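You operate a simulated robot arm through the tools that you are given. There is no shell and no other tool.

Carry out the task below with a simulated two-armed robot. There is one attempt and no reset: what you move stays moved.

TASK
Take the rag from the deck behind the grooved roller and lay it out flat on the deck before the grooved roller.

It is judged by the outcome, as a careful person would: the job done as asked, and still so three seconds after it is handed in. It fails if anything else is knocked over, pushed out of place, dropped, spilled or broken.

THE ROBOT
Two 6-joint arms with two-finger grippers on one trunk, on a base that moves. Base frame: it is fixed to the floor where the robot stands at the start and does not move with it; the origin is under the middle of the robot, x ahead of it, y to its left, z up. Readings come in mm, rad, newtons and seconds.
The left shoulder is at the start at [40, 155, 1138], the right one opposite. With the tool pointing down near the work surface each hand reaches from about 440 to 720 mm from the robot's upright axis, wherever it stands, measured 20 degrees to its own side. Places, roughly: deck before the grooved roller [3100, -700, 900]; rag [2500, -250, 1000]. Payload 2.45 kg a hand.
Tool frame (each hand has its own): the origin (TCP) lies between the finger pads and is the grasp point; the fingertips stand 30 mm ahead of it; z points along the fingers, y is the line along which they close. The gripper opens to 106 mm; its body begins 79 mm behind the TCP.
Orientation is told as [roll, pitch, yaw] about the base's x, y, z axes, in that order, counted from this pose: with the fingers straight down and closing along the base's y, the tool's x points along the base's -x, its y along +y and its z along -z.

THE INTERFACE
- The arms move only by the tool step_arm. It takes "left_steps", "right_steps" or both (then of equal length, played together; a hand with none holds still); each is a list of rows, each a list of 7 numbers: the shift along the tool's x, y, z in cm, then the turn, a rotation vector about the tool's x, y, z in rad, then the closure in counts, from 0 (fully open) to 255 (shut). In form: [[x, y, z, rx, ry, rz, jaw], ...]. A call has 1 to 20 rows; each row shifts and turns the commanded pose from where the row before left it, along the tool's axes as they then stand. Rows are played at 5 a second. More than 50 mm and 0.15 rad between two rows, or a gripper value outside its range, and nothing of the call is played. Where a pose cannot be reached the arm comes as near as it can. A force on the tool above 40 N (or 10 N above the force at the start of the call, whichever is more), or a blocked arm, ends the call early, and 0.2 s more pass. Each finger travels about 45 mm/s and halts on what it meets, pressing with about 28 N; the grip force reading is that of the motor and also rises with nothing between the fingers. The clock runs only during rows and for 0.2 s after the last one: add rows that do not move to give the fingers time. It gives the time, the measured TCP pose, the force on the tool (base axes), the opening and the grip force at its end, in the units of the frame above (readings bear some noise), with the torque about the TCP (base axes, N m) and any sound that the robot's microphone picked up, and new pictures: "pictures" is both (left out), scene, wrist or none (wrist: the cameras of the hands that moved).
- Cameras (640 x 400 px; columns grow to the right, rows downward): "scene" is now at [135.7, 11.8, 1322.3]; the picture's right is [0.10, -0.99, 0.00], its down [-0.58, -0.06, -0.81] and it looks along [0.81, 0.08, -0.58] (base axes); focal length 296 px, centre (320, 200). "left" rides on the left gripper at [76, 2, -106] in its tool frame; the picture's right is [-0.02, 1.00, 0.00], its down [-0.78, -0.02, -0.62] and it looks along [-0.62, -0.01, 0.78] (tool axes); focal length 247 px, centre (320, 200). "right" rides on the right gripper at [76, -2, -106] in its tool frame; the picture's right is [0.02, 1.00, 0.00], its down [-0.78, 0.02, -0.62] and it looks along [-0.62, 0.01, 0.78] (tool axes); focal length 247 px, centre (320, 200). There is no depth. A picture from a camera that has moved, and an enlarged one, comes with that camera's place and axes in the base frame and with its lens. The place of the scene camera against the robot may be out by one fixed shift of up to 25 mm in any direction.
- slide_trunk(by): moves the trunk up (or, below 0, down) by that many mm; the arms and the scene camera ride with it, the base frame stays. It gives what a move gives, with no picture.
- drive_base(legs): drives the robot by 1 to 6 legs, each [ahead, left, turn to the left] in mm, mm and rad, along the robot's own axes; the way and the turn of a leg run together, so that a leg with both is an arc; at most 1500 mm and 3.142 rad a leg. The arms and the cameras ride along, it lands a little off, and it stops where it bumps. It gives what a move gives, and a new picture of the scene camera.
- aim_head(pan, tilt): turns the head with the scene camera to pan (to the left, within 1.396 rad either way) and tilt (down, from -0.506 to 1.204), counted from straight ahead of the robot. It gives what a move gives, and a new picture of the scene camera.
- enlarge(camera, box): a new picture of the part [left, top, right, bottom] of that camera's present view, enlarged. No time passes.
- hand_in(): hands the job in; it is judged then, once.

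Places have to be worked out from the pictures, the camera data and where the tool is seen. Open the grippers and draw the arms clear of the work before you hand the job in, unless the task says otherwise.

The tools are called after "Call:" as a command line: name --argument value ..., lists and objects as JSON in quotes. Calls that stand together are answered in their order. step_arm: Moves the arms, as the interface text tells. Its arguments: {"type":"object","properties":{"left_steps":{"type":"array","items":{"type":"array","items":{"type":"number"}}},"right_steps":{"type":"array","items":{"type":"array","items":{"type":"number"}}},"pictures":{"type":"string","enum":["both","scene","wrist","none"]}},"required":[]} The other tools are called the same way: slide_trunk (by) moves the trunk up or down; drive_base (legs) drives the base; aim_head (pan, tilt) turns the head that bears the scene camera; enlarge (camera, box) takes an enlarged picture of a part of a camera's view; hand_in () hands the job in.

At the start:

```text
time: 0.0
left_tool_pos: [552.4, 229.2, 1084.9]
left_ee_rot: [0.0, 0.001, -0.001]
left_force: [0.2, 0.6, 0.4]
left_ft_torque: [-0.02, 0.04, -0.01]
left_finger_gap: 106.1
left_grip_force: 0.1
right_tool_pos: [564.5, -247.8, 1102.7]
right_ee_rot: [-0.001, 0.0, 0.001]
right_force: [0.3, 0.1, -0.5]
right_ft_torque: [0.02, -0.03, 0.0]
right_finger_gap: 105.9
right_grip_force: 0.0
trunk travel left (down, up): [-250.0, 255.0]
robot x, y, heading: [-4.2, 0.1, 0.004]
head pan, tilt (commanded): [0.103, 0.621]
```

scene: 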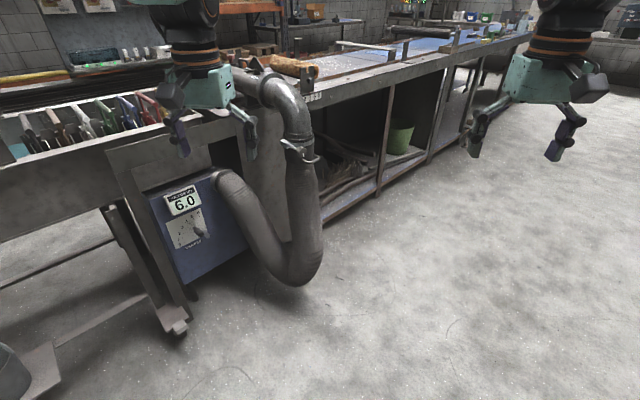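
right: 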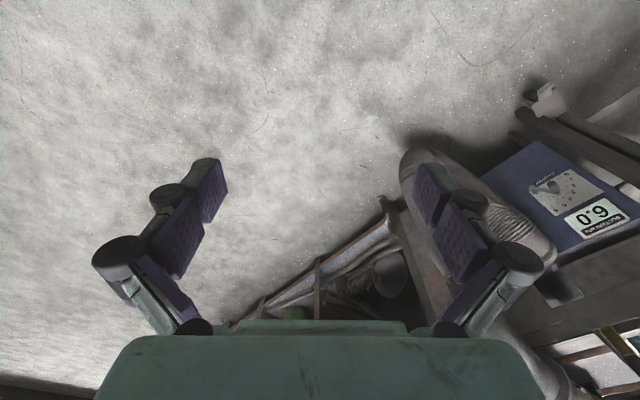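
left: 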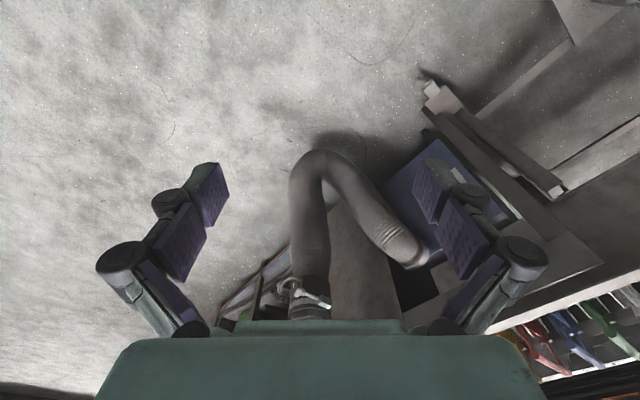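

The workbench runs ahead to the left; the work place is about 2.5–3 m ahead. I first raise the head to see the far part of the bench.

Call:
aim_head --pan -0.1 --tilt 0.25

```text
time: 0.8
left_tool_pos: [551.2, 229.7, 1084.1]
left_ee_rot: [-0.001, -0.001, 0.002]
left_force: [-0.6, -0.5, 0.8]
left_ft_torque: [0.01, 0.0, -0.01]
left_finger_gap: 105.8
left_grip_force: 0.0
right_tool_pos: [565.5, -247.7, 1102.7]
right_ee_rot: [0.002, 0.0, 0.0]
right_force: [0.1, -0.2, 0.7]
right_ft_torque: [0.0, 0.01, -0.02]
right_finger_gap: 106.0
right_grip_force: 0.2
trunk travel left (down, up): [-250.0, 255.0]
robot x, y, heading: [-1.6, 0.8, -0.005]
head pan, tilt (commanded): [-0.099, 0.25]
camera scene: at [141.6, -6.4, 1356.3], right [-0.1, -1.0, 0.0], down [-0.25, 0.02, -0.97], along [0.96, -0.1, -0.25], focal length 296 px, centre (320, 200)
```

scene: 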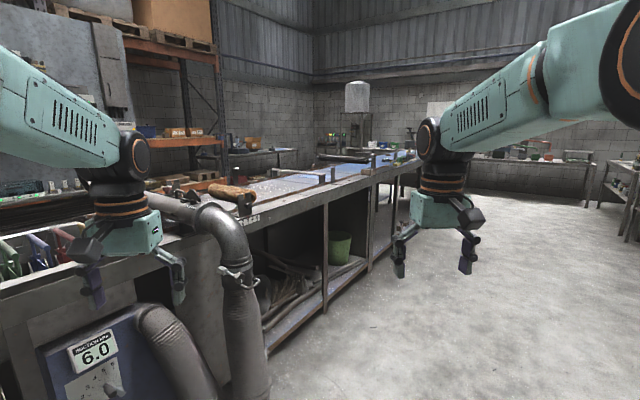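

The rag and roller should be near pixel (320–360, 170). I enlarge that part.

Call:
enlarge --camera "scene" --box '[220, 110, 430, 241]'

Call:
enlarge --camera "scene" --box '[290, 135, 430, 222]'

```text
3.05 times, centred on (325, 176) of scene
camera zoom: at [141.6, -6.4, 1356.3], right [-0.1, -1.0, 0.0], down [-0.25, 0.02, -0.97], along [0.96, -0.1, -0.25], focal length 901 px, centre (305, 275)
```

zoom: 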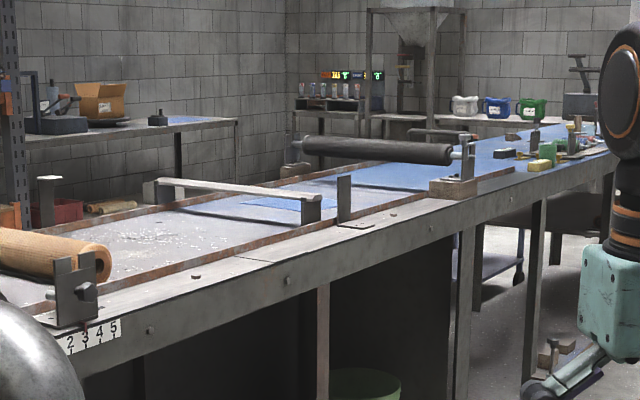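

```text
4.57 times, centred on (360, 178) of scene
camera zoom: at [141.6, -6.4, 1356.3], right [-0.1, -1.0, 0.0], down [-0.25, 0.02, -0.97], along [0.96, -0.1, -0.25], focal length 1352 px, centre (137, 298)
```

zoom: 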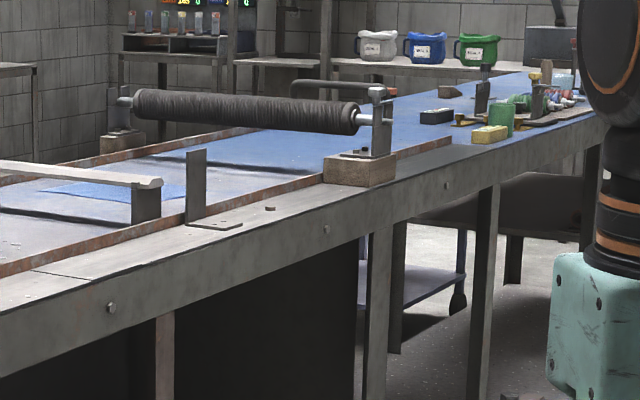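

The bench runs off at about −40° (near edge through roughly (1620,150) and (3760,−1630)), with the grooved roller on wooden blocks. I drive to the right and ahead over the free floor to face the bench from a safe distance.

Call:
drive_base --legs '[[200, -700, 0], [1300, -500, 0], [0, 0, 0.85]]'

```text
time: 31.9
left_tool_pos: [1684.4, -614.7, 1083.3]
left_ee_rot: [0.001, 0.001, 0.867]
left_force: [-0.6, 0.0, -0.4]
left_ft_torque: [0.04, -0.01, 0.03]
left_finger_gap: 106.1
left_grip_force: 0.0
right_tool_pos: [2058.1, -912.9, 1102.2]
right_ee_rot: [0.001, 0.0, 0.868]
right_force: [-0.4, -0.3, 0.0]
right_ft_torque: [-0.01, -0.01, 0.0]
right_finger_gap: 106.0
right_grip_force: 0.1
trunk travel left (down, up): [-250.0, 255.0]
robot x, y, heading: [1500.1, -1183.6, 0.871]
head pan, tilt (commanded): [-0.099, 0.25]
camera scene: at [1607.0, -1093.7, 1356.4], right [0.7, -0.72, 0.0], down [-0.18, -0.17, -0.97], along [0.7, 0.67, -0.25], focal length 296 px, centre (320, 200)
```

scene: 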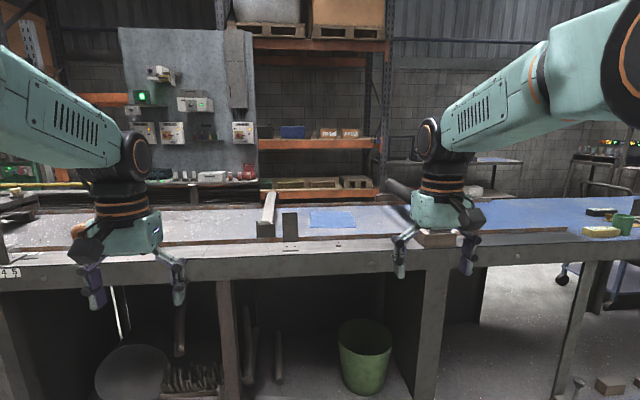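

The blue rag is visible at about (333, 218), right of the pale cross bar and left of the roller. I look down more and enlarge for measuring.

Call:
enlarge --camera "scene" --box '[240, 170, 420, 282]'

Call:
enlarge --camera "scene" --box '[380, 150, 640, 312]'

```text
3.56 times, centred on (330, 226) of scene
camera zoom: at [1607.0, -1093.7, 1356.4], right [0.7, -0.72, 0.0], down [-0.18, -0.17, -0.97], along [0.7, 0.67, -0.25], focal length 1052 px, centre (284, 108)
```

zoom: 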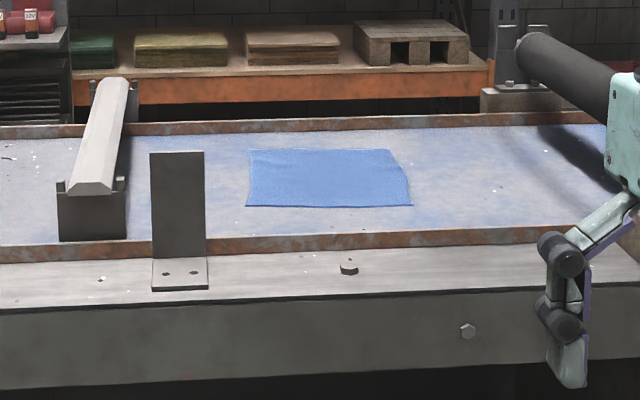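

```text
2.46 times, centred on (510, 231) of scene
camera zoom: at [1607.0, -1093.7, 1356.4], right [0.7, -0.72, 0.0], down [-0.18, -0.17, -0.97], along [0.7, 0.67, -0.25], focal length 728 px, centre (-148, 124)
```

zoom: 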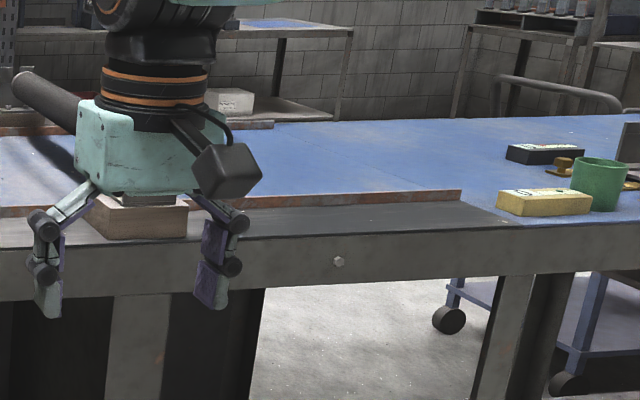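

The rag lies flat with its near edge about 260 mm in from the bench's front edge, roughly 200 × 230 mm, and the deck height triangulates to about z≈935–945. I pan right to view the deck on the far side of the roller and the floor there.

Call:
aim_head --pan -0.75 --tilt 0.35

Call:
aim_head --pan -0.9 --tilt 0.7

```text
time: 33.0
left_tool_pos: [1684.1, -615.8, 1085.8]
left_ee_rot: [-0.002, -0.001, 0.868]
left_force: [-0.1, 0.2, 0.4]
left_ft_torque: [-0.02, 0.01, 0.01]
left_finger_gap: 106.1
left_grip_force: 0.1
right_tool_pos: [2058.2, -913.6, 1103.3]
right_ee_rot: [-0.001, 0.0, 0.867]
right_force: [-0.5, -0.3, 0.6]
right_ft_torque: [-0.01, -0.03, -0.01]
right_finger_gap: 105.9
right_grip_force: 0.2
trunk travel left (down, up): [-250.0, 255.0]
robot x, y, heading: [1503.8, -1187.5, 0.867]
head pan, tilt (commanded): [-0.75, 0.351]
camera scene: at [1631.5, -1147.6, 1347.0], right [0.12, -0.99, 0.0], down [-0.34, -0.04, -0.94], along [0.93, 0.11, -0.34], focal length 296 px, centre (320, 200)
```

scene: 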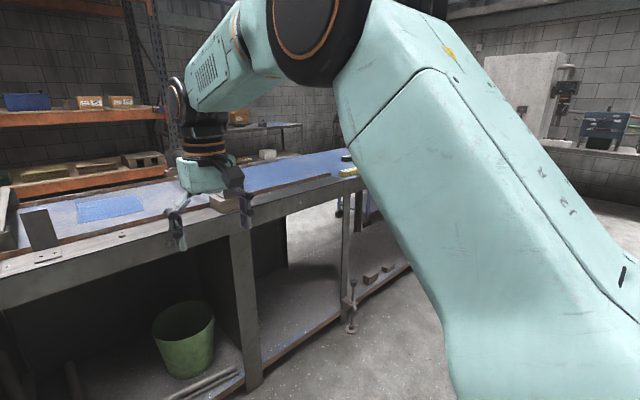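

```text
time: 33.8
left_tool_pos: [1685.0, -616.3, 1085.3]
left_ee_rot: [0.0, 0.001, 0.866]
left_force: [0.1, -0.5, -0.2]
left_ft_torque: [0.04, 0.03, 0.04]
left_finger_gap: 105.9
left_grip_force: 0.0
right_tool_pos: [2058.2, -913.9, 1103.3]
right_ee_rot: [-0.001, 0.001, 0.868]
right_force: [0.0, 0.3, 0.2]
right_ft_torque: [0.01, 0.0, 0.02]
right_finger_gap: 106.3
right_grip_force: 0.1
trunk travel left (down, up): [-250.0, 255.0]
robot x, y, heading: [1500.9, -1184.3, 0.872]
head pan, tilt (commanded): [-0.901, 0.7]
camera scene: at [1625.6, -1162.1, 1315.6], right [-0.03, -1.0, 0.0], down [-0.64, 0.02, -0.77], along [0.76, -0.02, -0.64], focal length 296 px, centre (320, 200)
```

scene: 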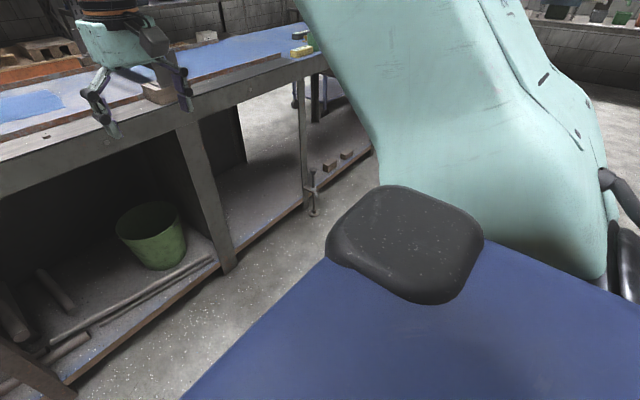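

The robot's own base is visible at the bottom; I look straight down in front to learn how far the base sticks out.

Call:
aim_head --pan 0.0 --tilt 1.2

Call:
aim_head --pan 0.0 --tilt 0.6

```text
time: 35.0
left_tool_pos: [1684.9, -615.9, 1083.4]
left_ee_rot: [-0.001, -0.001, 0.868]
left_force: [-0.3, -0.3, -0.1]
left_ft_torque: [-0.01, -0.05, 0.0]
left_finger_gap: 106.0
left_grip_force: 0.1
right_tool_pos: [2057.6, -914.1, 1102.7]
right_ee_rot: [0.0, 0.0, 0.867]
right_force: [0.3, -0.1, 0.9]
right_ft_torque: [0.04, 0.0, -0.02]
right_finger_gap: 106.1
right_grip_force: 0.0
trunk travel left (down, up): [-250.0, 255.0]
robot x, y, heading: [1502.0, -1181.5, 0.871]
head pan, tilt (commanded): [0.0, 1.201]
camera scene: at [1576.8, -1116.7, 1279.6], right [0.76, -0.65, 0.0], down [-0.6, -0.71, -0.36], along [0.23, 0.28, -0.93], focal length 296 px, centre (320, 200)
```

scene: 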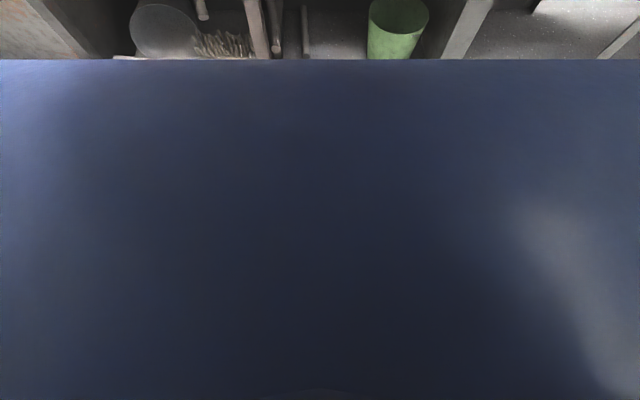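

```text
time: 36.0
left_tool_pos: [1685.7, -614.7, 1085.1]
left_ee_rot: [0.0, 0.0, 0.868]
left_force: [0.4, 0.3, -0.8]
left_ft_torque: [0.0, 0.03, -0.01]
left_finger_gap: 105.9
left_grip_force: 0.0
right_tool_pos: [2057.8, -913.5, 1103.0]
right_ee_rot: [0.0, 0.0, 0.867]
right_force: [-0.3, -0.1, 0.1]
right_ft_torque: [-0.01, 0.02, 0.0]
right_finger_gap: 105.9
right_grip_force: 0.1
trunk travel left (down, up): [-250.0, 255.0]
robot x, y, heading: [1499.5, -1182.4, 0.871]
head pan, tilt (commanded): [0.0, 0.6]
camera scene: at [1597.3, -1091.7, 1324.1], right [0.76, -0.65, 0.0], down [-0.37, -0.43, -0.82], along [0.53, 0.63, -0.57], focal length 296 px, centre (320, 200)
```

scene: 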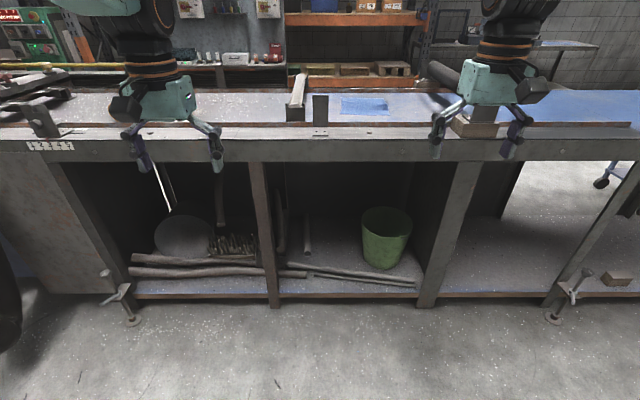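

I check the camera calibration against the known TCP positions by enlarging both hands.

Call:
enlarge --camera "scene" --box '[400, 60, 560, 160]'

Call:
enlarge --camera "scene" --box '[90, 75, 250, 175]'

```text
4.00 times, centred on (480, 110) of scene
camera zoom: at [1597.3, -1091.7, 1324.1], right [0.76, -0.65, 0.0], down [-0.37, -0.43, -0.82], along [0.53, 0.63, -0.57], focal length 1183 px, centre (-320, 560)
```

zoom: 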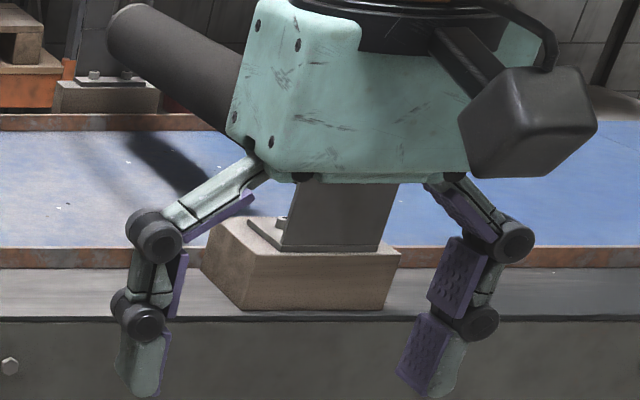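

```text
4.00 times, centred on (170, 125) of scene
camera zoom: at [1597.3, -1091.7, 1324.1], right [0.76, -0.65, 0.0], down [-0.37, -0.43, -0.82], along [0.53, 0.63, -0.57], focal length 1183 px, centre (920, 500)
```

zoom: 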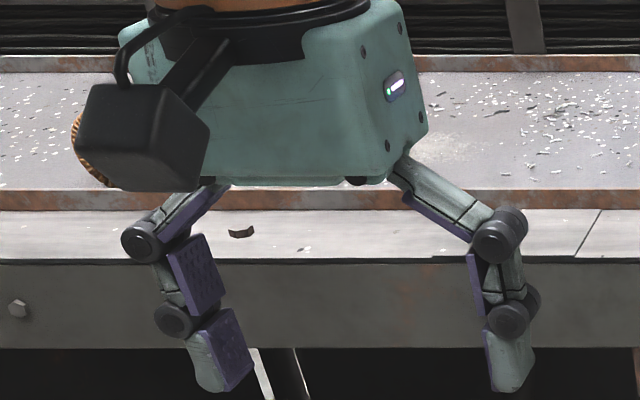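

The scene camera's stated place is a bit off, so I'll rely on the wrist cameras and touch for fine positions. I first raise the trunk for clearance and turn the hands so that the fingers close along the robot's forward direction, cameras facing outward.

Call:
slide_trunk --by 150

Call:
step_arm --left_steps '[[0, 0, 0, 0, 0, 0.1428, 0], [0, 0, 0, 0, 0, 0.1428, 0], [0, 0, 0, 0, 0, 0.1428, 0], [0, 0, 0, 0, 0, 0.1428, 0], [0, 0, 0, 0, 0, 0.1428, 0], [0, 0, 0, 0, 0, 0.1428, 0], [0, 0, 0, 0, 0, 0.1428, 0], [0, 0, 0, 0, 0, 0.1428, 0], [0, 0, 0, 0, 0, 0.1428, 0], [0, 0, 0, 0, 0, 0.1428, 0], [0, 0, 0, 0, 0, 0.1428, 0]]' --right_steps '[[0, 0, 0, 0, 0, -0.1428, 0], [0, 0, 0, 0, 0, -0.1428, 0], [0, 0, 0, 0, 0, -0.1428, 0], [0, 0, 0, 0, 0, -0.1428, 0], [0, 0, 0, 0, 0, -0.1428, 0], [0, 0, 0, 0, 0, -0.1428, 0], [0, 0, 0, 0, 0, -0.1428, 0], [0, 0, 0, 0, 0, -0.1428, 0], [0, 0, 0, 0, 0, -0.1428, 0], [0, 0, 0, 0, 0, -0.1428, 0], [0, 0, 0, 0, 0, -0.1428, 0]]' --pictures "scene"

```text
time: 37.7
left_tool_pos: [1685.8, -617.1, 1234.2]
left_ee_rot: [0.0, 0.001, 0.868]
left_force: [0.3, -0.7, -0.1]
left_ft_torque: [-0.01, -0.02, -0.01]
left_finger_gap: 106.0
left_grip_force: 0.0
right_tool_pos: [2057.0, -912.8, 1251.3]
right_ee_rot: [0.0, -0.001, 0.867]
right_force: [-0.2, 0.5, -0.3]
right_ft_torque: [0.0, 0.0, 0.0]
right_finger_gap: 105.9
right_grip_force: 0.0
trunk travel left (down, up): [-400.0, 105.0]
robot x, y, heading: [1501.4, -1182.2, 0.87]
head pan, tilt (commanded): [0.0, 0.6]
```

```text
time: 40.1
left_tool_pos: [1685.7, -616.0, 1234.1]
left_ee_rot: [0.001, 0.0, -0.709]
left_force: [1.0, 0.4, -0.6]
left_ft_torque: [-0.01, 0.02, 0.02]
left_finger_gap: 105.9
left_grip_force: 0.0
right_tool_pos: [2058.7, -915.0, 1253.1]
right_ee_rot: [0.0, 0.001, 2.44]
right_force: [-0.2, 0.9, -0.1]
right_ft_torque: [0.02, 0.01, -0.01]
right_finger_gap: 106.1
right_grip_force: 0.1
trunk travel left (down, up): [-400.0, 105.0]
robot x, y, heading: [1505.1, -1183.4, 0.87]
head pan, tilt (commanded): [0.0, 0.6]
camera scene: at [1597.4, -1091.8, 1473.5], right [0.76, -0.65, 0.0], down [-0.36, -0.43, -0.83], along [0.53, 0.63, -0.56], focal length 296 px, centre (320, 200)
```

scene: 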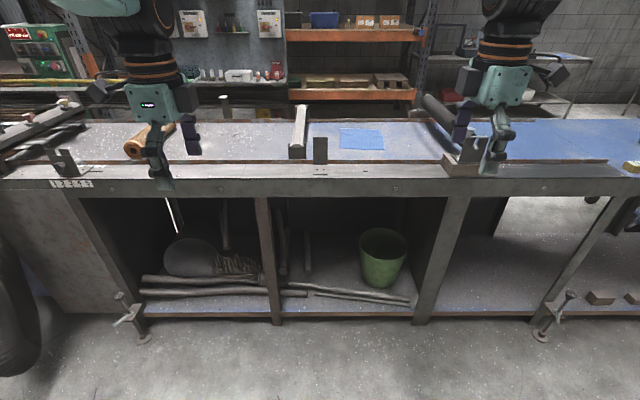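

Hands are turned and high. I drive ahead 500 mm and 205 mm to the right so the rag is centred in front, still about 0.5 m from the bench edge.

Call:
drive_base --legs '[[0, -205, 0], [500, 0, 0]]'

Call:
step_arm --left_steps '[[0, 0, 0, 0, 0, 0, 0]]' --right_steps '[[0, 0, 0, 0, 0, 0, 0]]' --pictures "wrist"

```text
time: 49.9
left_tool_pos: [2176.1, -374.7, 1235.1]
left_ee_rot: [0.003, 0.0, -0.717]
left_force: [-0.2, -1.7, -1.3]
left_ft_torque: [0.04, 0.02, -0.03]
left_finger_gap: 106.0
left_grip_force: 0.0
right_tool_pos: [2543.1, -678.8, 1254.4]
right_ee_rot: [-0.002, 0.0, 2.422]
right_force: [-0.8, 0.1, 0.6]
right_ft_torque: [0.02, 0.02, 0.05]
right_finger_gap: 106.1
right_grip_force: 0.1
trunk travel left (down, up): [-400.0, 105.0]
robot x, y, heading: [1987.7, -936.0, 0.853]
head pan, tilt (commanded): [0.0, 0.6]
camera scene: at [2081.3, -849.0, 1473.9], right [0.75, -0.66, 0.0], down [-0.37, -0.42, -0.83], along [0.54, 0.62, -0.56], focal length 296 px, centre (320, 200)
```

scene: 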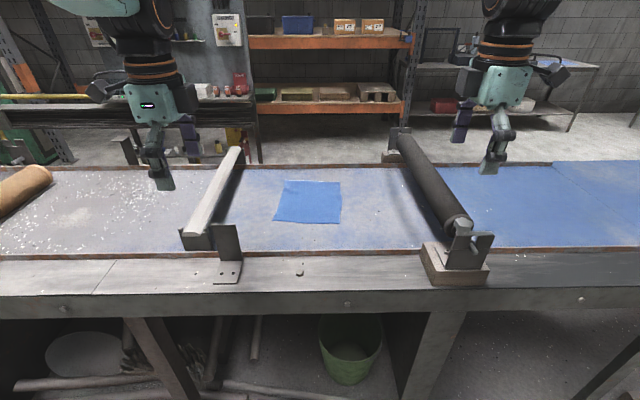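

```text
time: 50.3
left_tool_pos: [2177.9, -371.7, 1233.3]
left_ee_rot: [-0.001, -0.001, -0.718]
left_force: [1.0, 0.8, -0.4]
left_ft_torque: [0.01, 0.0, -0.03]
left_finger_gap: 105.8
left_grip_force: 0.0
right_tool_pos: [2546.3, -674.9, 1252.4]
right_ee_rot: [-0.002, 0.001, 2.422]
right_force: [0.0, -0.4, -0.2]
right_ft_torque: [-0.01, 0.04, -0.04]
right_finger_gap: 106.1
right_grip_force: 0.1
trunk travel left (down, up): [-400.0, 105.0]
robot x, y, heading: [1985.1, -939.0, 0.852]
head pan, tilt (commanded): [0.0, 0.6]
camera right: at [2603.1, -724.9, 1359.2], right [-0.64, -0.77, 0.0], down [-0.6, 0.5, 0.62], along [-0.48, 0.4, -0.78], focal length 247 px, centre (320, 200)
camera left: at [2121.0, -318.7, 1338.9], right [0.67, 0.74, 0.0], down [0.58, -0.53, 0.62], along [0.46, -0.42, -0.78], focal length 247 px, centre (320, 200)
```

right: 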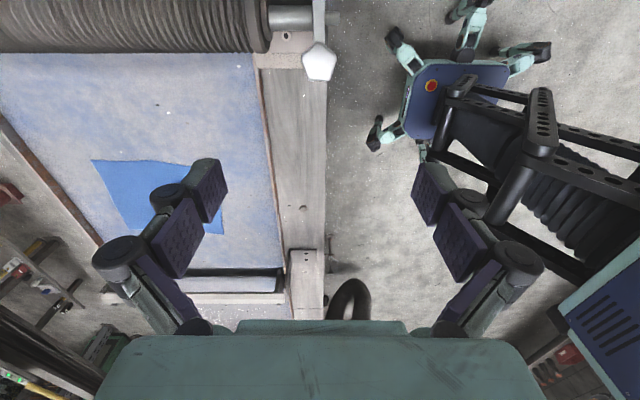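
left: 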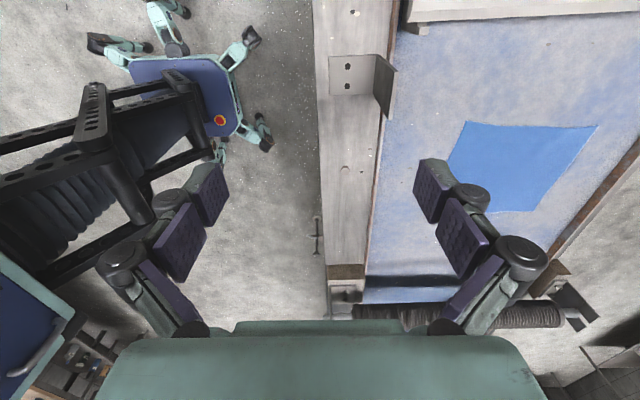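

The wrist cameras see both the rag and my own base (feet reach about 270 mm ahead of the axis). I enlarge the wrist views to pin down the rag's corners and deck height.

Call:
enlarge --camera "left" --box '[400, 90, 640, 240]'

Call:
enlarge --camera "right" --box '[60, 120, 300, 270]'

Call:
enlarge --camera "left" --box '[80, 0, 336, 160]'

```text
2.67 times, centred on (520, 165) of left
camera zoom: at [2121.0, -318.7, 1338.9], right [0.67, 0.74, 0.0], down [0.58, -0.53, 0.62], along [0.46, -0.42, -0.78], focal length 659 px, centre (-213, 293)
```

zoom: 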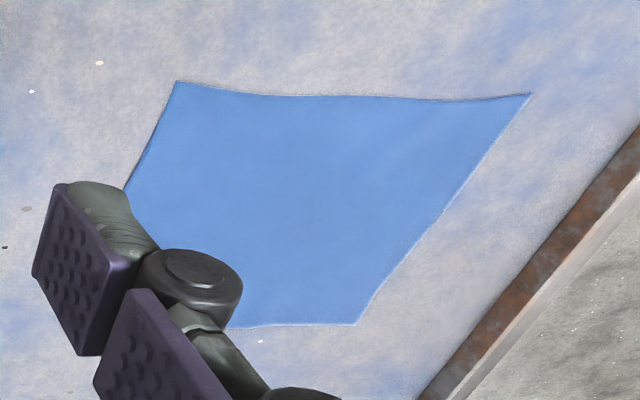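

```text
2.67 times, centred on (180, 195) of right
camera zoom: at [2603.1, -724.9, 1359.2], right [-0.64, -0.77, 0.0], down [-0.6, 0.5, 0.62], along [-0.48, 0.4, -0.78], focal length 659 px, centre (693, 213)
```

zoom: 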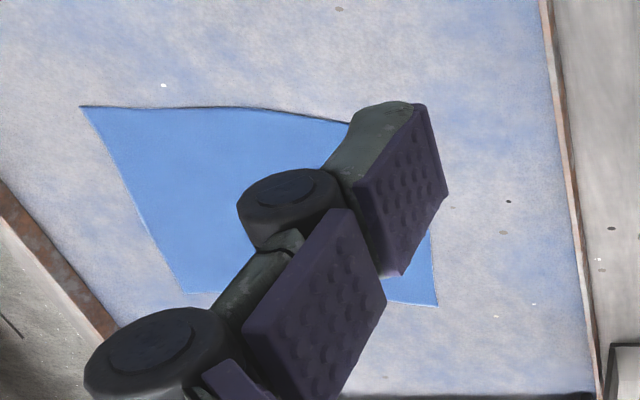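

```text
2.50 times, centred on (208, 80) of left
camera zoom: at [2121.0, -318.7, 1338.9], right [0.67, 0.74, 0.0], down [0.58, -0.53, 0.62], along [0.46, -0.42, -0.78], focal length 617 px, centre (600, 500)
```

zoom: 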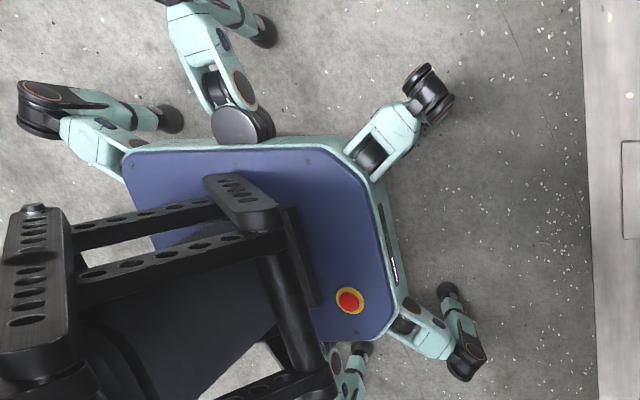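

Triangulating both wrist views gives the deck at z≈921 and the rag corners at about NL(2407,−238), FL(2572,−69), FR(2714,−208), NR(2550,−377): a 199 × 236 mm rag. The base's legs reach ~320 mm ahead and the bench edge is 548 mm ahead, so I drive 205 mm ahead and 40 mm left.

Call:
drive_base --legs '[[205, 40, 0]]'

Call:
step_arm --left_steps '[[0, 0, 0, 0, 0, 0, 0]]' --right_steps '[[0, 0, 0, 0, 0, 0, 0]]' --pictures "wrist"

```text
time: 53.5
left_tool_pos: [2281.2, -199.2, 1237.0]
left_ee_rot: [0.008, 0.0, -0.721]
left_force: [-0.7, -0.9, 0.3]
left_ft_torque: [0.06, -0.03, -0.02]
left_finger_gap: 106.2
left_grip_force: 0.1
right_tool_pos: [2647.3, -504.7, 1256.7]
right_ee_rot: [-0.007, -0.001, 2.418]
right_force: [-0.2, -1.0, 0.9]
right_ft_torque: [0.04, -0.02, 0.0]
right_finger_gap: 106.0
right_grip_force: 0.2
trunk travel left (down, up): [-400.0, 105.0]
robot x, y, heading: [2090.7, -758.6, 0.847]
head pan, tilt (commanded): [0.0, 0.6]
camera scene: at [2185.5, -671.5, 1474.3], right [0.75, -0.66, 0.0], down [-0.37, -0.42, -0.83], along [0.55, 0.62, -0.56], focal length 296 px, centre (320, 200)
```

scene: 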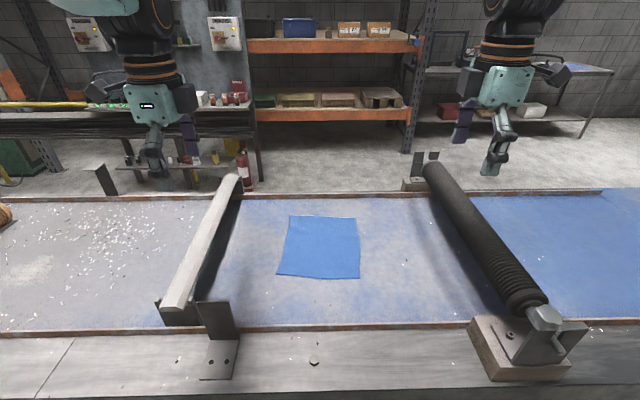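

```text
time: 53.9
left_tool_pos: [2284.0, -191.0, 1231.9]
left_ee_rot: [-0.002, -0.001, -0.721]
left_force: [0.7, 0.5, -1.0]
left_ft_torque: [-0.06, -0.03, 0.01]
left_finger_gap: 106.2
left_grip_force: 0.2
right_tool_pos: [2651.8, -495.0, 1252.9]
right_ee_rot: [0.002, 0.002, 2.418]
right_force: [0.4, 1.3, 0.0]
right_ft_torque: [-0.07, -0.04, -0.02]
right_finger_gap: 106.0
right_grip_force: 0.0
trunk travel left (down, up): [-400.0, 105.0]
robot x, y, heading: [2096.1, -756.0, 0.853]
head pan, tilt (commanded): [0.0, 0.6]
camera right: at [2708.8, -545.7, 1359.0], right [-0.64, -0.76, 0.0], down [-0.6, 0.51, 0.62], along [-0.47, 0.4, -0.78], focal length 247 px, centre (320, 200)
camera left: at [2228.1, -137.7, 1338.1], right [0.68, 0.74, 0.0], down [0.58, -0.53, 0.62], along [0.46, -0.42, -0.78], focal length 247 px, centre (320, 200)
```

right: 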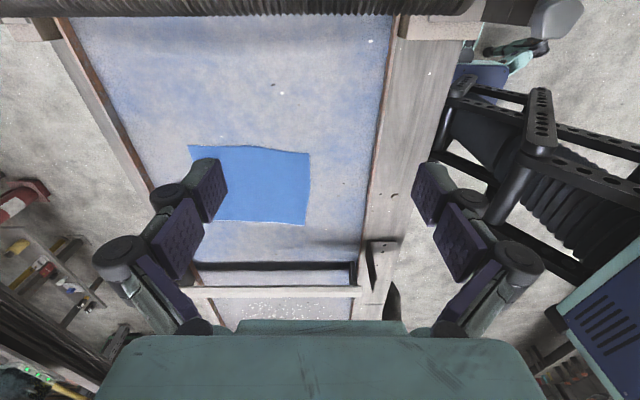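
left: 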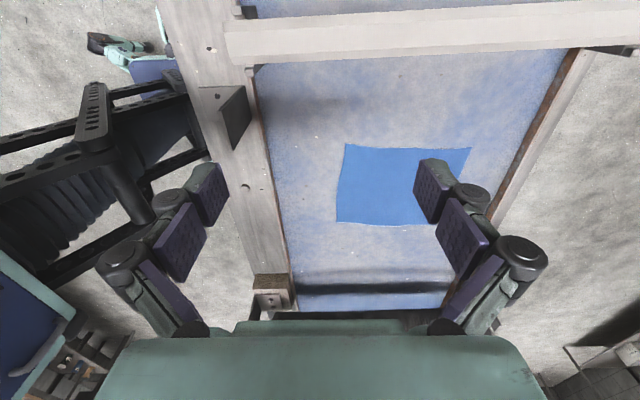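

The rag's near edge is now about 590 mm ahead of the axis, spanning 105 left to 90 right. I bring the hands inward over the near corners while still high, and narrow the jaws.

Call:
step_arm --left_steps '[[-2.0, 1.08, 0, 0, 0, 0.011, 20], [-2.0, 1.08, 0, 0, 0, 0.011, 40], [-2.0, 1.08, 0, 0, 0, 0.011, 60], [-2.0, 1.08, 0, 0, 0, 0.011, 80], [-2.0, 1.08, 0, 0, 0, 0.011, 100], [-2.0, 1.08, 0, 0, 0, 0.011, 110]]' --right_steps '[[-2.45, -0.68, 0, 0, 0, 0.0107, 20], [-2.45, -0.68, 0, 0, 0, 0.0107, 40], [-2.45, -0.68, 0, 0, 0, 0.0107, 60], [-2.45, -0.68, 0, 0, 0, 0.0107, 80], [-2.45, -0.68, 0, 0, 0, 0.0107, 100], [-2.45, -0.68, 0, 0, 0, 0.0107, 110]]'

```text
time: 55.3
left_tool_pos: [2415.3, -225.5, 1233.0]
left_ee_rot: [-0.002, -0.002, -0.789]
left_force: [0.4, 0.1, 0.4]
left_ft_torque: [-0.01, -0.02, -0.02]
left_finger_gap: 60.5
left_grip_force: 0.0
right_tool_pos: [2571.1, -366.5, 1252.6]
right_ee_rot: [0.002, 0.0, 2.356]
right_force: [0.8, -0.3, 0.1]
right_ft_torque: [-0.04, 0.0, -0.05]
right_finger_gap: 60.2
right_grip_force: 0.1
trunk travel left (down, up): [-400.0, 105.0]
robot x, y, heading: [2091.0, -759.3, 0.846]
head pan, tilt (commanded): [0.0, 0.6]
camera scene: at [2189.9, -662.0, 1473.2], right [0.75, -0.66, 0.0], down [-0.37, -0.43, -0.82], along [0.54, 0.62, -0.57], focal length 296 px, centre (320, 200)
camera right: at [2624.6, -419.5, 1358.6], right [-0.69, -0.72, 0.0], down [-0.57, 0.54, 0.62], along [-0.45, 0.43, -0.78], focal length 247 px, centre (320, 200)
camera left: at [2362.6, -169.3, 1339.1], right [0.72, 0.69, 0.0], down [0.54, -0.57, 0.62], along [0.43, -0.45, -0.78], focal length 247 px, centre (320, 200)
```

scene: 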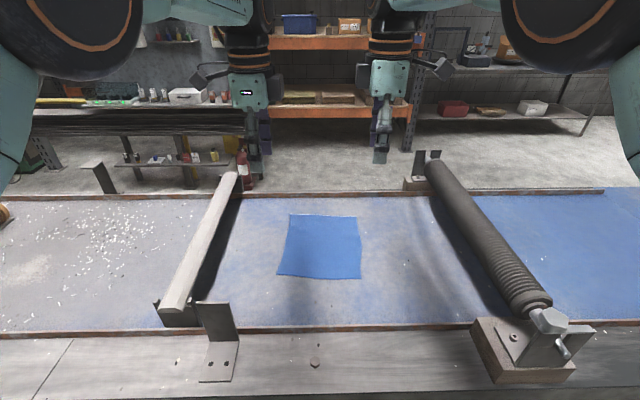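
right: 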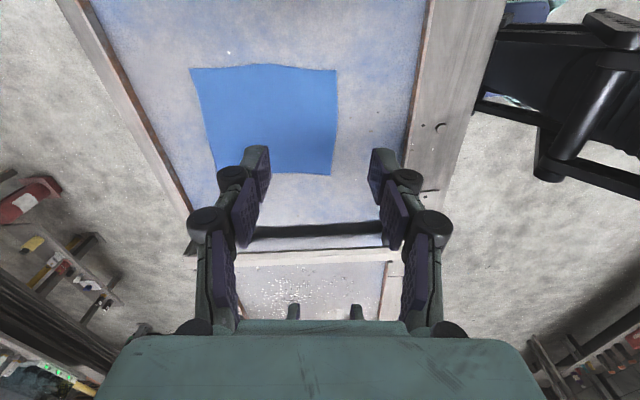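
left: 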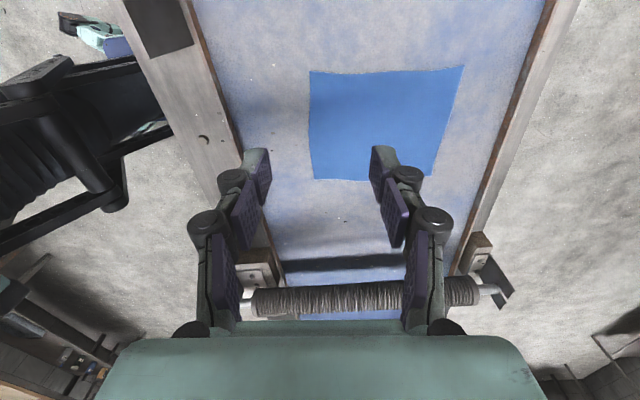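

Hands are well placed above the near corners with 60 mm openings. I lower the trunk by 150 mm for better reach.

Call:
slide_trunk --by -150

Call:
step_arm --left_steps '[[-0.5, -0.1, 2.0, 0, 0, 0, 110], [-0.5, -0.1, 2.0, 0, 0, 0, 110], [-0.5, -0.1, 2.0, 0, 0, 0, 110], [0, 0, 1.0, 0, 0, 0, 110]]' --right_steps '[[-0.5, 0, 2.0, 0, 0, 0, 110], [-0.5, 0, 2.0, 0, 0, 0, 110], [-0.5, 0, 2.0, 0, 0, 0, 110], [0, 0, 3.0, 0, 0, 0, 110]]'

```text
time: 57.0
left_tool_pos: [2414.6, -226.9, 1084.7]
left_ee_rot: [0.0, 0.0, -0.788]
left_force: [0.9, 0.6, 0.4]
left_ft_torque: [-0.02, 0.03, 0.01]
left_finger_gap: 60.2
left_grip_force: 0.1
right_tool_pos: [2571.5, -368.7, 1101.9]
right_ee_rot: [0.0, -0.002, 2.356]
right_force: [-0.3, 0.3, 0.2]
right_ft_torque: [-0.03, 0.01, 0.01]
right_finger_gap: 60.3
right_grip_force: 0.1
trunk travel left (down, up): [-250.0, 255.0]
robot x, y, heading: [2092.6, -755.4, 0.85]
head pan, tilt (commanded): [0.0, 0.6]
```

```text
time: 58.0
left_tool_pos: [2423.7, -241.0, 1013.8]
left_ee_rot: [0.001, -0.001, -0.788]
left_force: [-0.2, 0.7, -0.6]
left_ft_torque: [0.03, 0.01, -0.01]
left_finger_gap: 60.1
left_grip_force: 0.2
right_tool_pos: [2562.0, -357.4, 1014.4]
right_ee_rot: [-0.002, 0.001, 2.357]
right_force: [0.1, -0.1, -0.3]
right_ft_torque: [0.0, 0.01, 0.03]
right_finger_gap: 60.3
right_grip_force: 0.0
trunk travel left (down, up): [-250.0, 255.0]
robot x, y, heading: [2095.1, -759.3, 0.847]
head pan, tilt (commanded): [0.0, 0.6]
camera scene: at [2190.1, -665.3, 1324.2], right [0.75, -0.66, 0.0], down [-0.37, -0.42, -0.83], along [0.54, 0.62, -0.56], focal length 296 px, centre (320, 200)
camera right: at [2615.8, -410.6, 1120.7], right [-0.69, -0.72, 0.0], down [-0.57, 0.54, 0.62], along [-0.45, 0.43, -0.78], focal length 247 px, centre (320, 200)
camera left: at [2372.3, -183.8, 1120.4], right [0.72, 0.69, 0.0], down [0.54, -0.57, 0.62], along [0.43, -0.45, -0.78], focal length 247 px, centre (320, 200)
```

scene: 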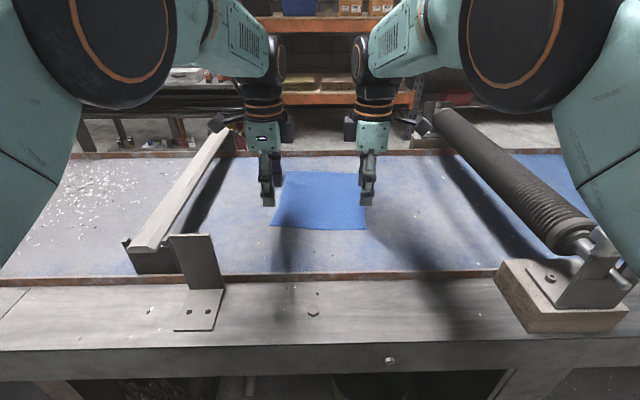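
right: 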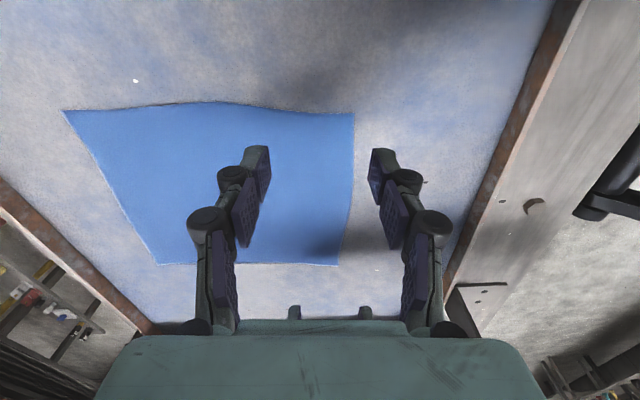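
left: 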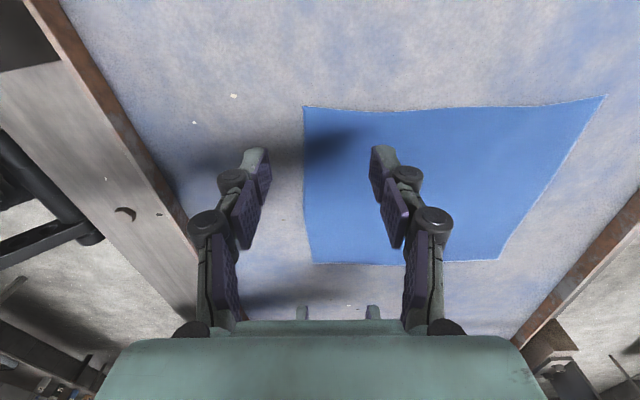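

Rag corners reconfirmed (NL≈(2407.5,−240), NR≈(2547.5,−380), z≈921). I trim each hand to 22 mm in from the side and 20 mm in from the near edge, and lower to just above the deck.

Call:
step_arm --left_steps '[[-0.5, 0.45, 1.0, 0, 0, 0, 110], [-0.5, 0.45, 2.0, 0, 0, 0, 110], [0, 0, 2.0, 0, 0, 0, 110]]' --right_steps '[[-0.8, 0.33, 1.0, 0, 0, 0, 110], [-0.8, 0.33, 2.0, 0, 0, 0, 110], [0, 0, 2.0, 0, 0, 0, 110]]'

```text
time: 58.8
left_tool_pos: [2436.8, -240.3, 962.6]
left_ee_rot: [0.002, -0.001, -0.787]
left_force: [0.4, -0.7, -0.3]
left_ft_torque: [0.01, 0.01, 0.0]
left_finger_gap: 60.2
left_grip_force: 0.1
right_tool_pos: [2544.7, -350.7, 963.4]
right_ee_rot: [-0.001, 0.001, 2.355]
right_force: [0.9, 0.3, -1.1]
right_ft_torque: [0.01, 0.04, -0.02]
right_finger_gap: 60.2
right_grip_force: 0.1
trunk travel left (down, up): [-250.0, 255.0]
robot x, y, heading: [2093.8, -755.7, 0.847]
head pan, tilt (commanded): [0.0, 0.6]
camera scene: at [2190.6, -664.2, 1324.0], right [0.75, -0.66, 0.0], down [-0.37, -0.43, -0.82], along [0.54, 0.62, -0.57], focal length 296 px, centre (320, 200)
camera right: at [2598.4, -404.5, 1070.0], right [-0.69, -0.72, 0.0], down [-0.57, 0.54, 0.62], along [-0.45, 0.43, -0.78], focal length 247 px, centre (320, 200)
camera left: at [2385.4, -184.6, 1069.0], right [0.72, 0.69, 0.0], down [0.54, -0.57, 0.62], along [0.43, -0.45, -0.78], focal length 247 px, centre (320, 200)
```

scene: 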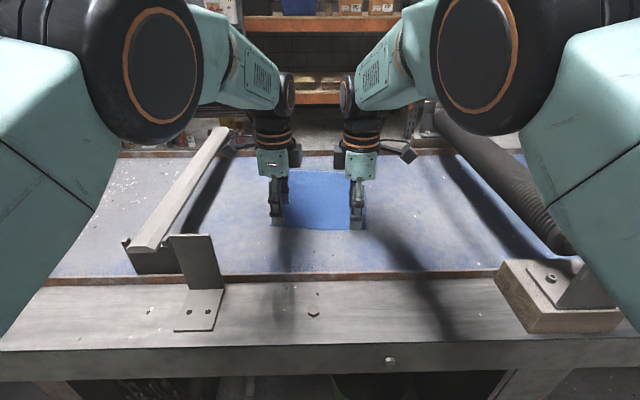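
right: 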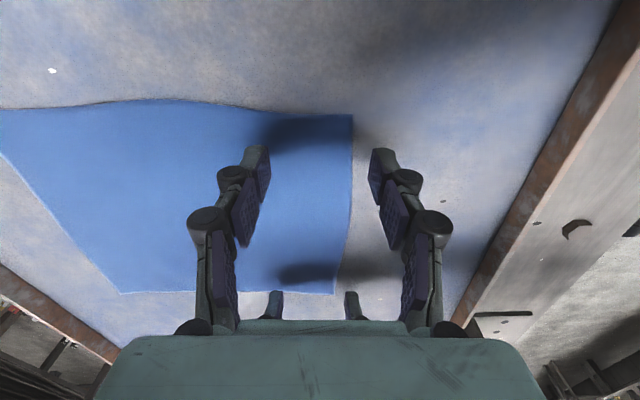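
left: 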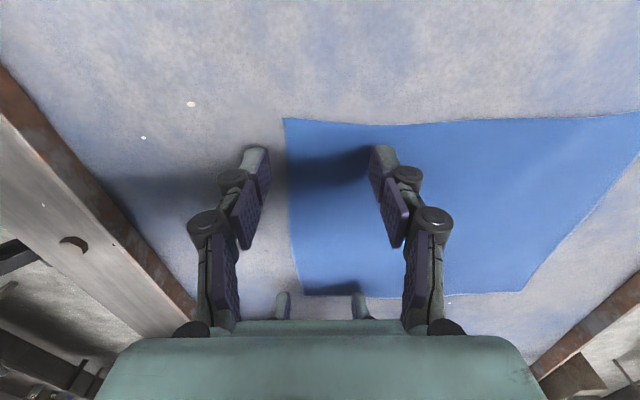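

Near fingers are just outside the rag's edge and far fingers over the cloth. I lower 10 mm further and read the forces.

Call:
step_arm --left_steps '[[0, 0, 0.5, 0, 0, 0, 110], [0, 0, 0.4, 0, 0, 0, 110]]' --right_steps '[[0, 0, 0.5, 0, 0, 0, 110], [0, 0, 0.4, 0, 0, 0, 110]]' --pictures "none"

Call:
step_arm --left_steps '[[0, 0, 0.2, 0, 0, 0, 110], [0, 0, 0, 0, 0, 0, 110]]' --right_steps '[[0, 0, 0.2, 0, 0, 0, 110], [0, 0, 0, 0, 0, 0, 110]]' --pictures "wrist"

```text
time: 59.4
left_tool_pos: [2438.2, -242.1, 956.2]
left_ee_rot: [0.0, 0.001, -0.787]
left_force: [-0.6, -0.9, 0.3]
left_ft_torque: [-0.02, 0.03, 0.01]
left_finger_gap: 60.3
left_grip_force: 0.1
right_tool_pos: [2546.1, -350.4, 954.7]
right_ee_rot: [0.001, -0.002, 2.357]
right_force: [0.4, -0.3, 0.5]
right_ft_torque: [0.01, 0.02, -0.03]
right_finger_gap: 60.3
right_grip_force: 0.1
trunk travel left (down, up): [-250.0, 255.0]
robot x, y, heading: [2091.4, -754.0, 0.851]
head pan, tilt (commanded): [0.0, 0.6]
```

```text
time: 60.0
left_tool_pos: [2437.2, -241.4, 953.6]
left_ee_rot: [0.0, 0.0, -0.788]
left_force: [0.1, 0.1, -0.6]
left_ft_torque: [-0.02, 0.01, 0.01]
left_finger_gap: 60.5
left_grip_force: 0.1
right_tool_pos: [2544.3, -351.5, 953.5]
right_ee_rot: [-0.002, 0.0, 2.354]
right_force: [-0.7, 0.6, -0.9]
right_ft_torque: [0.03, 0.03, 0.0]
right_finger_gap: 60.2
right_grip_force: 0.2
trunk travel left (down, up): [-250.0, 255.0]
robot x, y, heading: [2094.0, -760.1, 0.853]
head pan, tilt (commanded): [0.0, 0.6]
camera right: at [2598.7, -404.8, 1059.4], right [-0.69, -0.72, 0.0], down [-0.57, 0.54, 0.62], along [-0.45, 0.43, -0.78], focal length 247 px, centre (320, 200)
camera left: at [2385.0, -185.4, 1060.1], right [0.72, 0.69, 0.0], down [0.54, -0.57, 0.62], along [0.43, -0.45, -0.78], focal length 247 px, centre (320, 200)
```

right: 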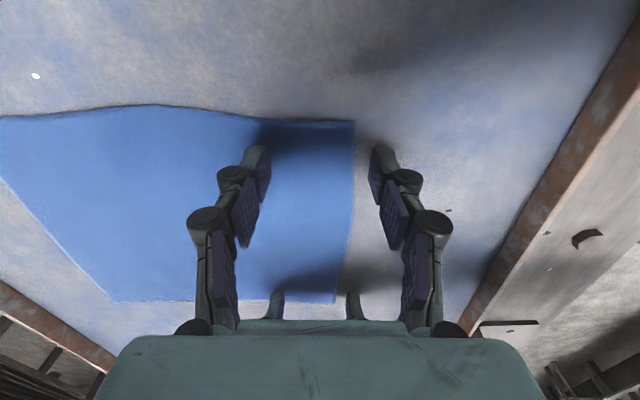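
left: 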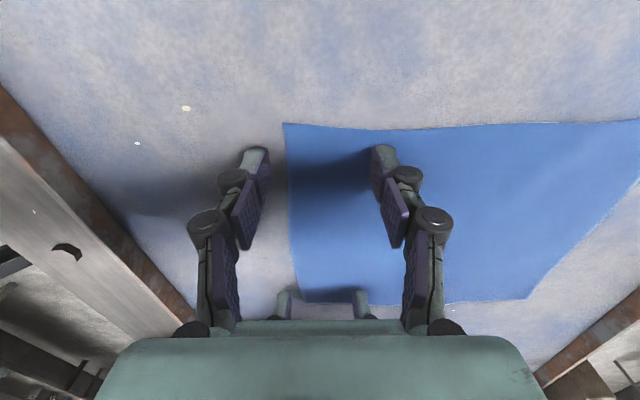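

No contact yet; I lower a few more millimetres in small steps.

Call:
step_arm --left_steps '[[0, 0, 0.2, 0, 0, 0, 110], [0, 0, 0.2, 0, 0, 0, 110]]' --right_steps '[[0, 0, 0.2, 0, 0, 0, 110], [0, 0, 0.2, 0, 0, 0, 110]]' --pictures "none"

Call:
step_arm --left_steps '[[0, 0, 0.2, 0, 0, 0, 110]]' --right_steps '[[0, 0, 0.2, 0, 0, 0, 110]]' --pictures "none"

Call:
step_arm --left_steps '[[0, 0, 0.2, 0, 0, 0, 110]]' --right_steps '[[0, 0, 0.2, 0, 0, 0, 110]]' --pictures "none"

```text
time: 60.6
left_tool_pos: [2437.9, -241.1, 949.8]
left_ee_rot: [0.001, 0.0, -0.788]
left_force: [0.0, 0.6, -0.5]
left_ft_torque: [0.02, 0.03, 0.03]
left_finger_gap: 60.2
left_grip_force: 0.0
right_tool_pos: [2544.4, -350.7, 948.0]
right_ee_rot: [-0.004, 0.0, 2.355]
right_force: [-1.0, -0.1, -0.5]
right_ft_torque: [-0.02, 0.02, 0.03]
right_finger_gap: 60.5
right_grip_force: 0.2
trunk travel left (down, up): [-250.0, 255.0]
robot x, y, heading: [2089.1, -758.5, 0.85]
head pan, tilt (commanded): [0.0, 0.6]
```

```text
time: 61.0
left_tool_pos: [2436.7, -241.6, 948.1]
left_ee_rot: [0.001, 0.0, -0.788]
left_force: [-0.1, 0.4, 1.7]
left_ft_torque: [-0.01, -0.01, 0.0]
left_finger_gap: 60.3
left_grip_force: 0.0
right_tool_pos: [2543.3, -350.9, 948.0]
right_ee_rot: [-0.005, 0.001, 2.356]
right_force: [-0.2, -0.2, 3.3]
right_ft_torque: [0.05, -0.11, -0.05]
right_finger_gap: 61.0
right_grip_force: 0.2
trunk travel left (down, up): [-250.0, 255.0]
robot x, y, heading: [2089.6, -757.9, 0.847]
head pan, tilt (commanded): [0.0, 0.6]
```

```text
time: 61.4
left_tool_pos: [2435.9, -243.1, 949.4]
left_ee_rot: [0.004, 0.001, -0.787]
left_force: [0.3, 0.1, 3.6]
left_ft_torque: [0.15, -0.1, -0.03]
left_finger_gap: 61.4
left_grip_force: 1.0
right_tool_pos: [2543.4, -351.1, 948.4]
right_ee_rot: [-0.005, 0.0, 2.355]
right_force: [0.3, 0.2, 7.6]
right_ft_torque: [0.18, -0.32, -0.01]
right_finger_gap: 63.1
right_grip_force: 2.4
trunk travel left (down, up): [-250.0, 255.0]
robot x, y, heading: [2091.9, -755.0, 0.849]
head pan, tilt (commanded): [0.0, 0.6]
```

Both hands now touch (3.6 N and 7.6 N) at TCP z≈948.5. I close the fingers gradually halfway to draw the cloth's edge in, and look.

Call:
step_arm --left_steps '[[0, 0, 0.1, 0, 0, 0, 125], [0, 0, 0, 0, 0, 0, 140], [0, 0, 0, 0, 0, 0, 155], [0, 0, 0, 0, 0, 0, 170]]' --right_steps '[[0, 0, 0, 0, 0, 0, 125], [0, 0, 0, 0, 0, 0, 140], [0, 0, 0, 0, 0, 0, 155], [0, 0, 0, 0, 0, 0, 170]]'

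```text
time: 62.4
left_tool_pos: [2434.8, -243.0, 950.4]
left_ee_rot: [0.01, 0.0, -0.787]
left_force: [3.4, 1.9, 23.0]
left_ft_torque: [0.54, -0.49, -0.02]
left_finger_gap: 37.3
left_grip_force: 3.7
right_tool_pos: [2543.1, -352.8, 950.0]
right_ee_rot: [-0.01, -0.002, 2.357]
right_force: [2.0, 3.5, 26.3]
right_ft_torque: [0.47, -0.68, 0.05]
right_finger_gap: 38.4
right_grip_force: 4.8
trunk travel left (down, up): [-250.0, 255.0]
robot x, y, heading: [2092.0, -759.9, 0.851]
head pan, tilt (commanded): [0.0, 0.6]
camera scene: at [2186.1, -669.1, 1324.9], right [0.75, -0.66, 0.0], down [-0.37, -0.42, -0.83], along [0.55, 0.62, -0.56], focal length 296 px, centre (320, 200)
camera right: at [2595.5, -407.7, 1056.6], right [-0.69, -0.72, -0.01], down [-0.57, 0.54, 0.62], along [-0.44, 0.44, -0.78], focal length 247 px, centre (320, 200)
camera left: at [2381.9, -188.3, 1056.3], right [0.72, 0.69, 0.01], down [0.54, -0.57, 0.62], along [0.43, -0.45, -0.78], focal length 247 px, centre (320, 200)
```

scene: 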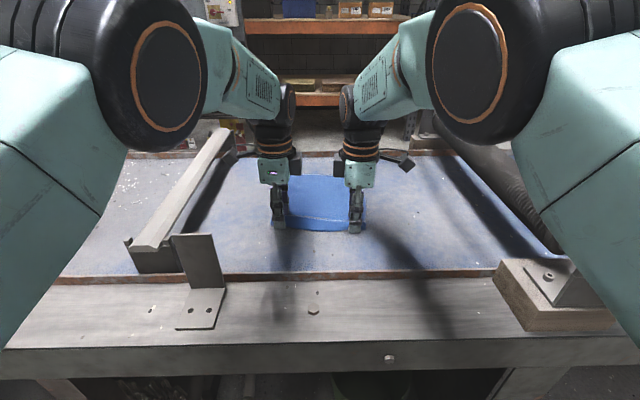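
right: 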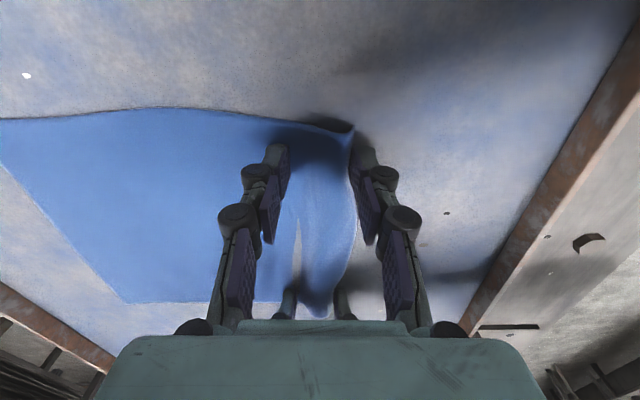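
left: 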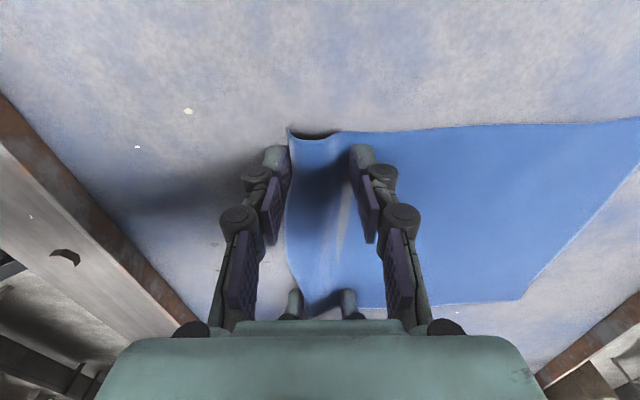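

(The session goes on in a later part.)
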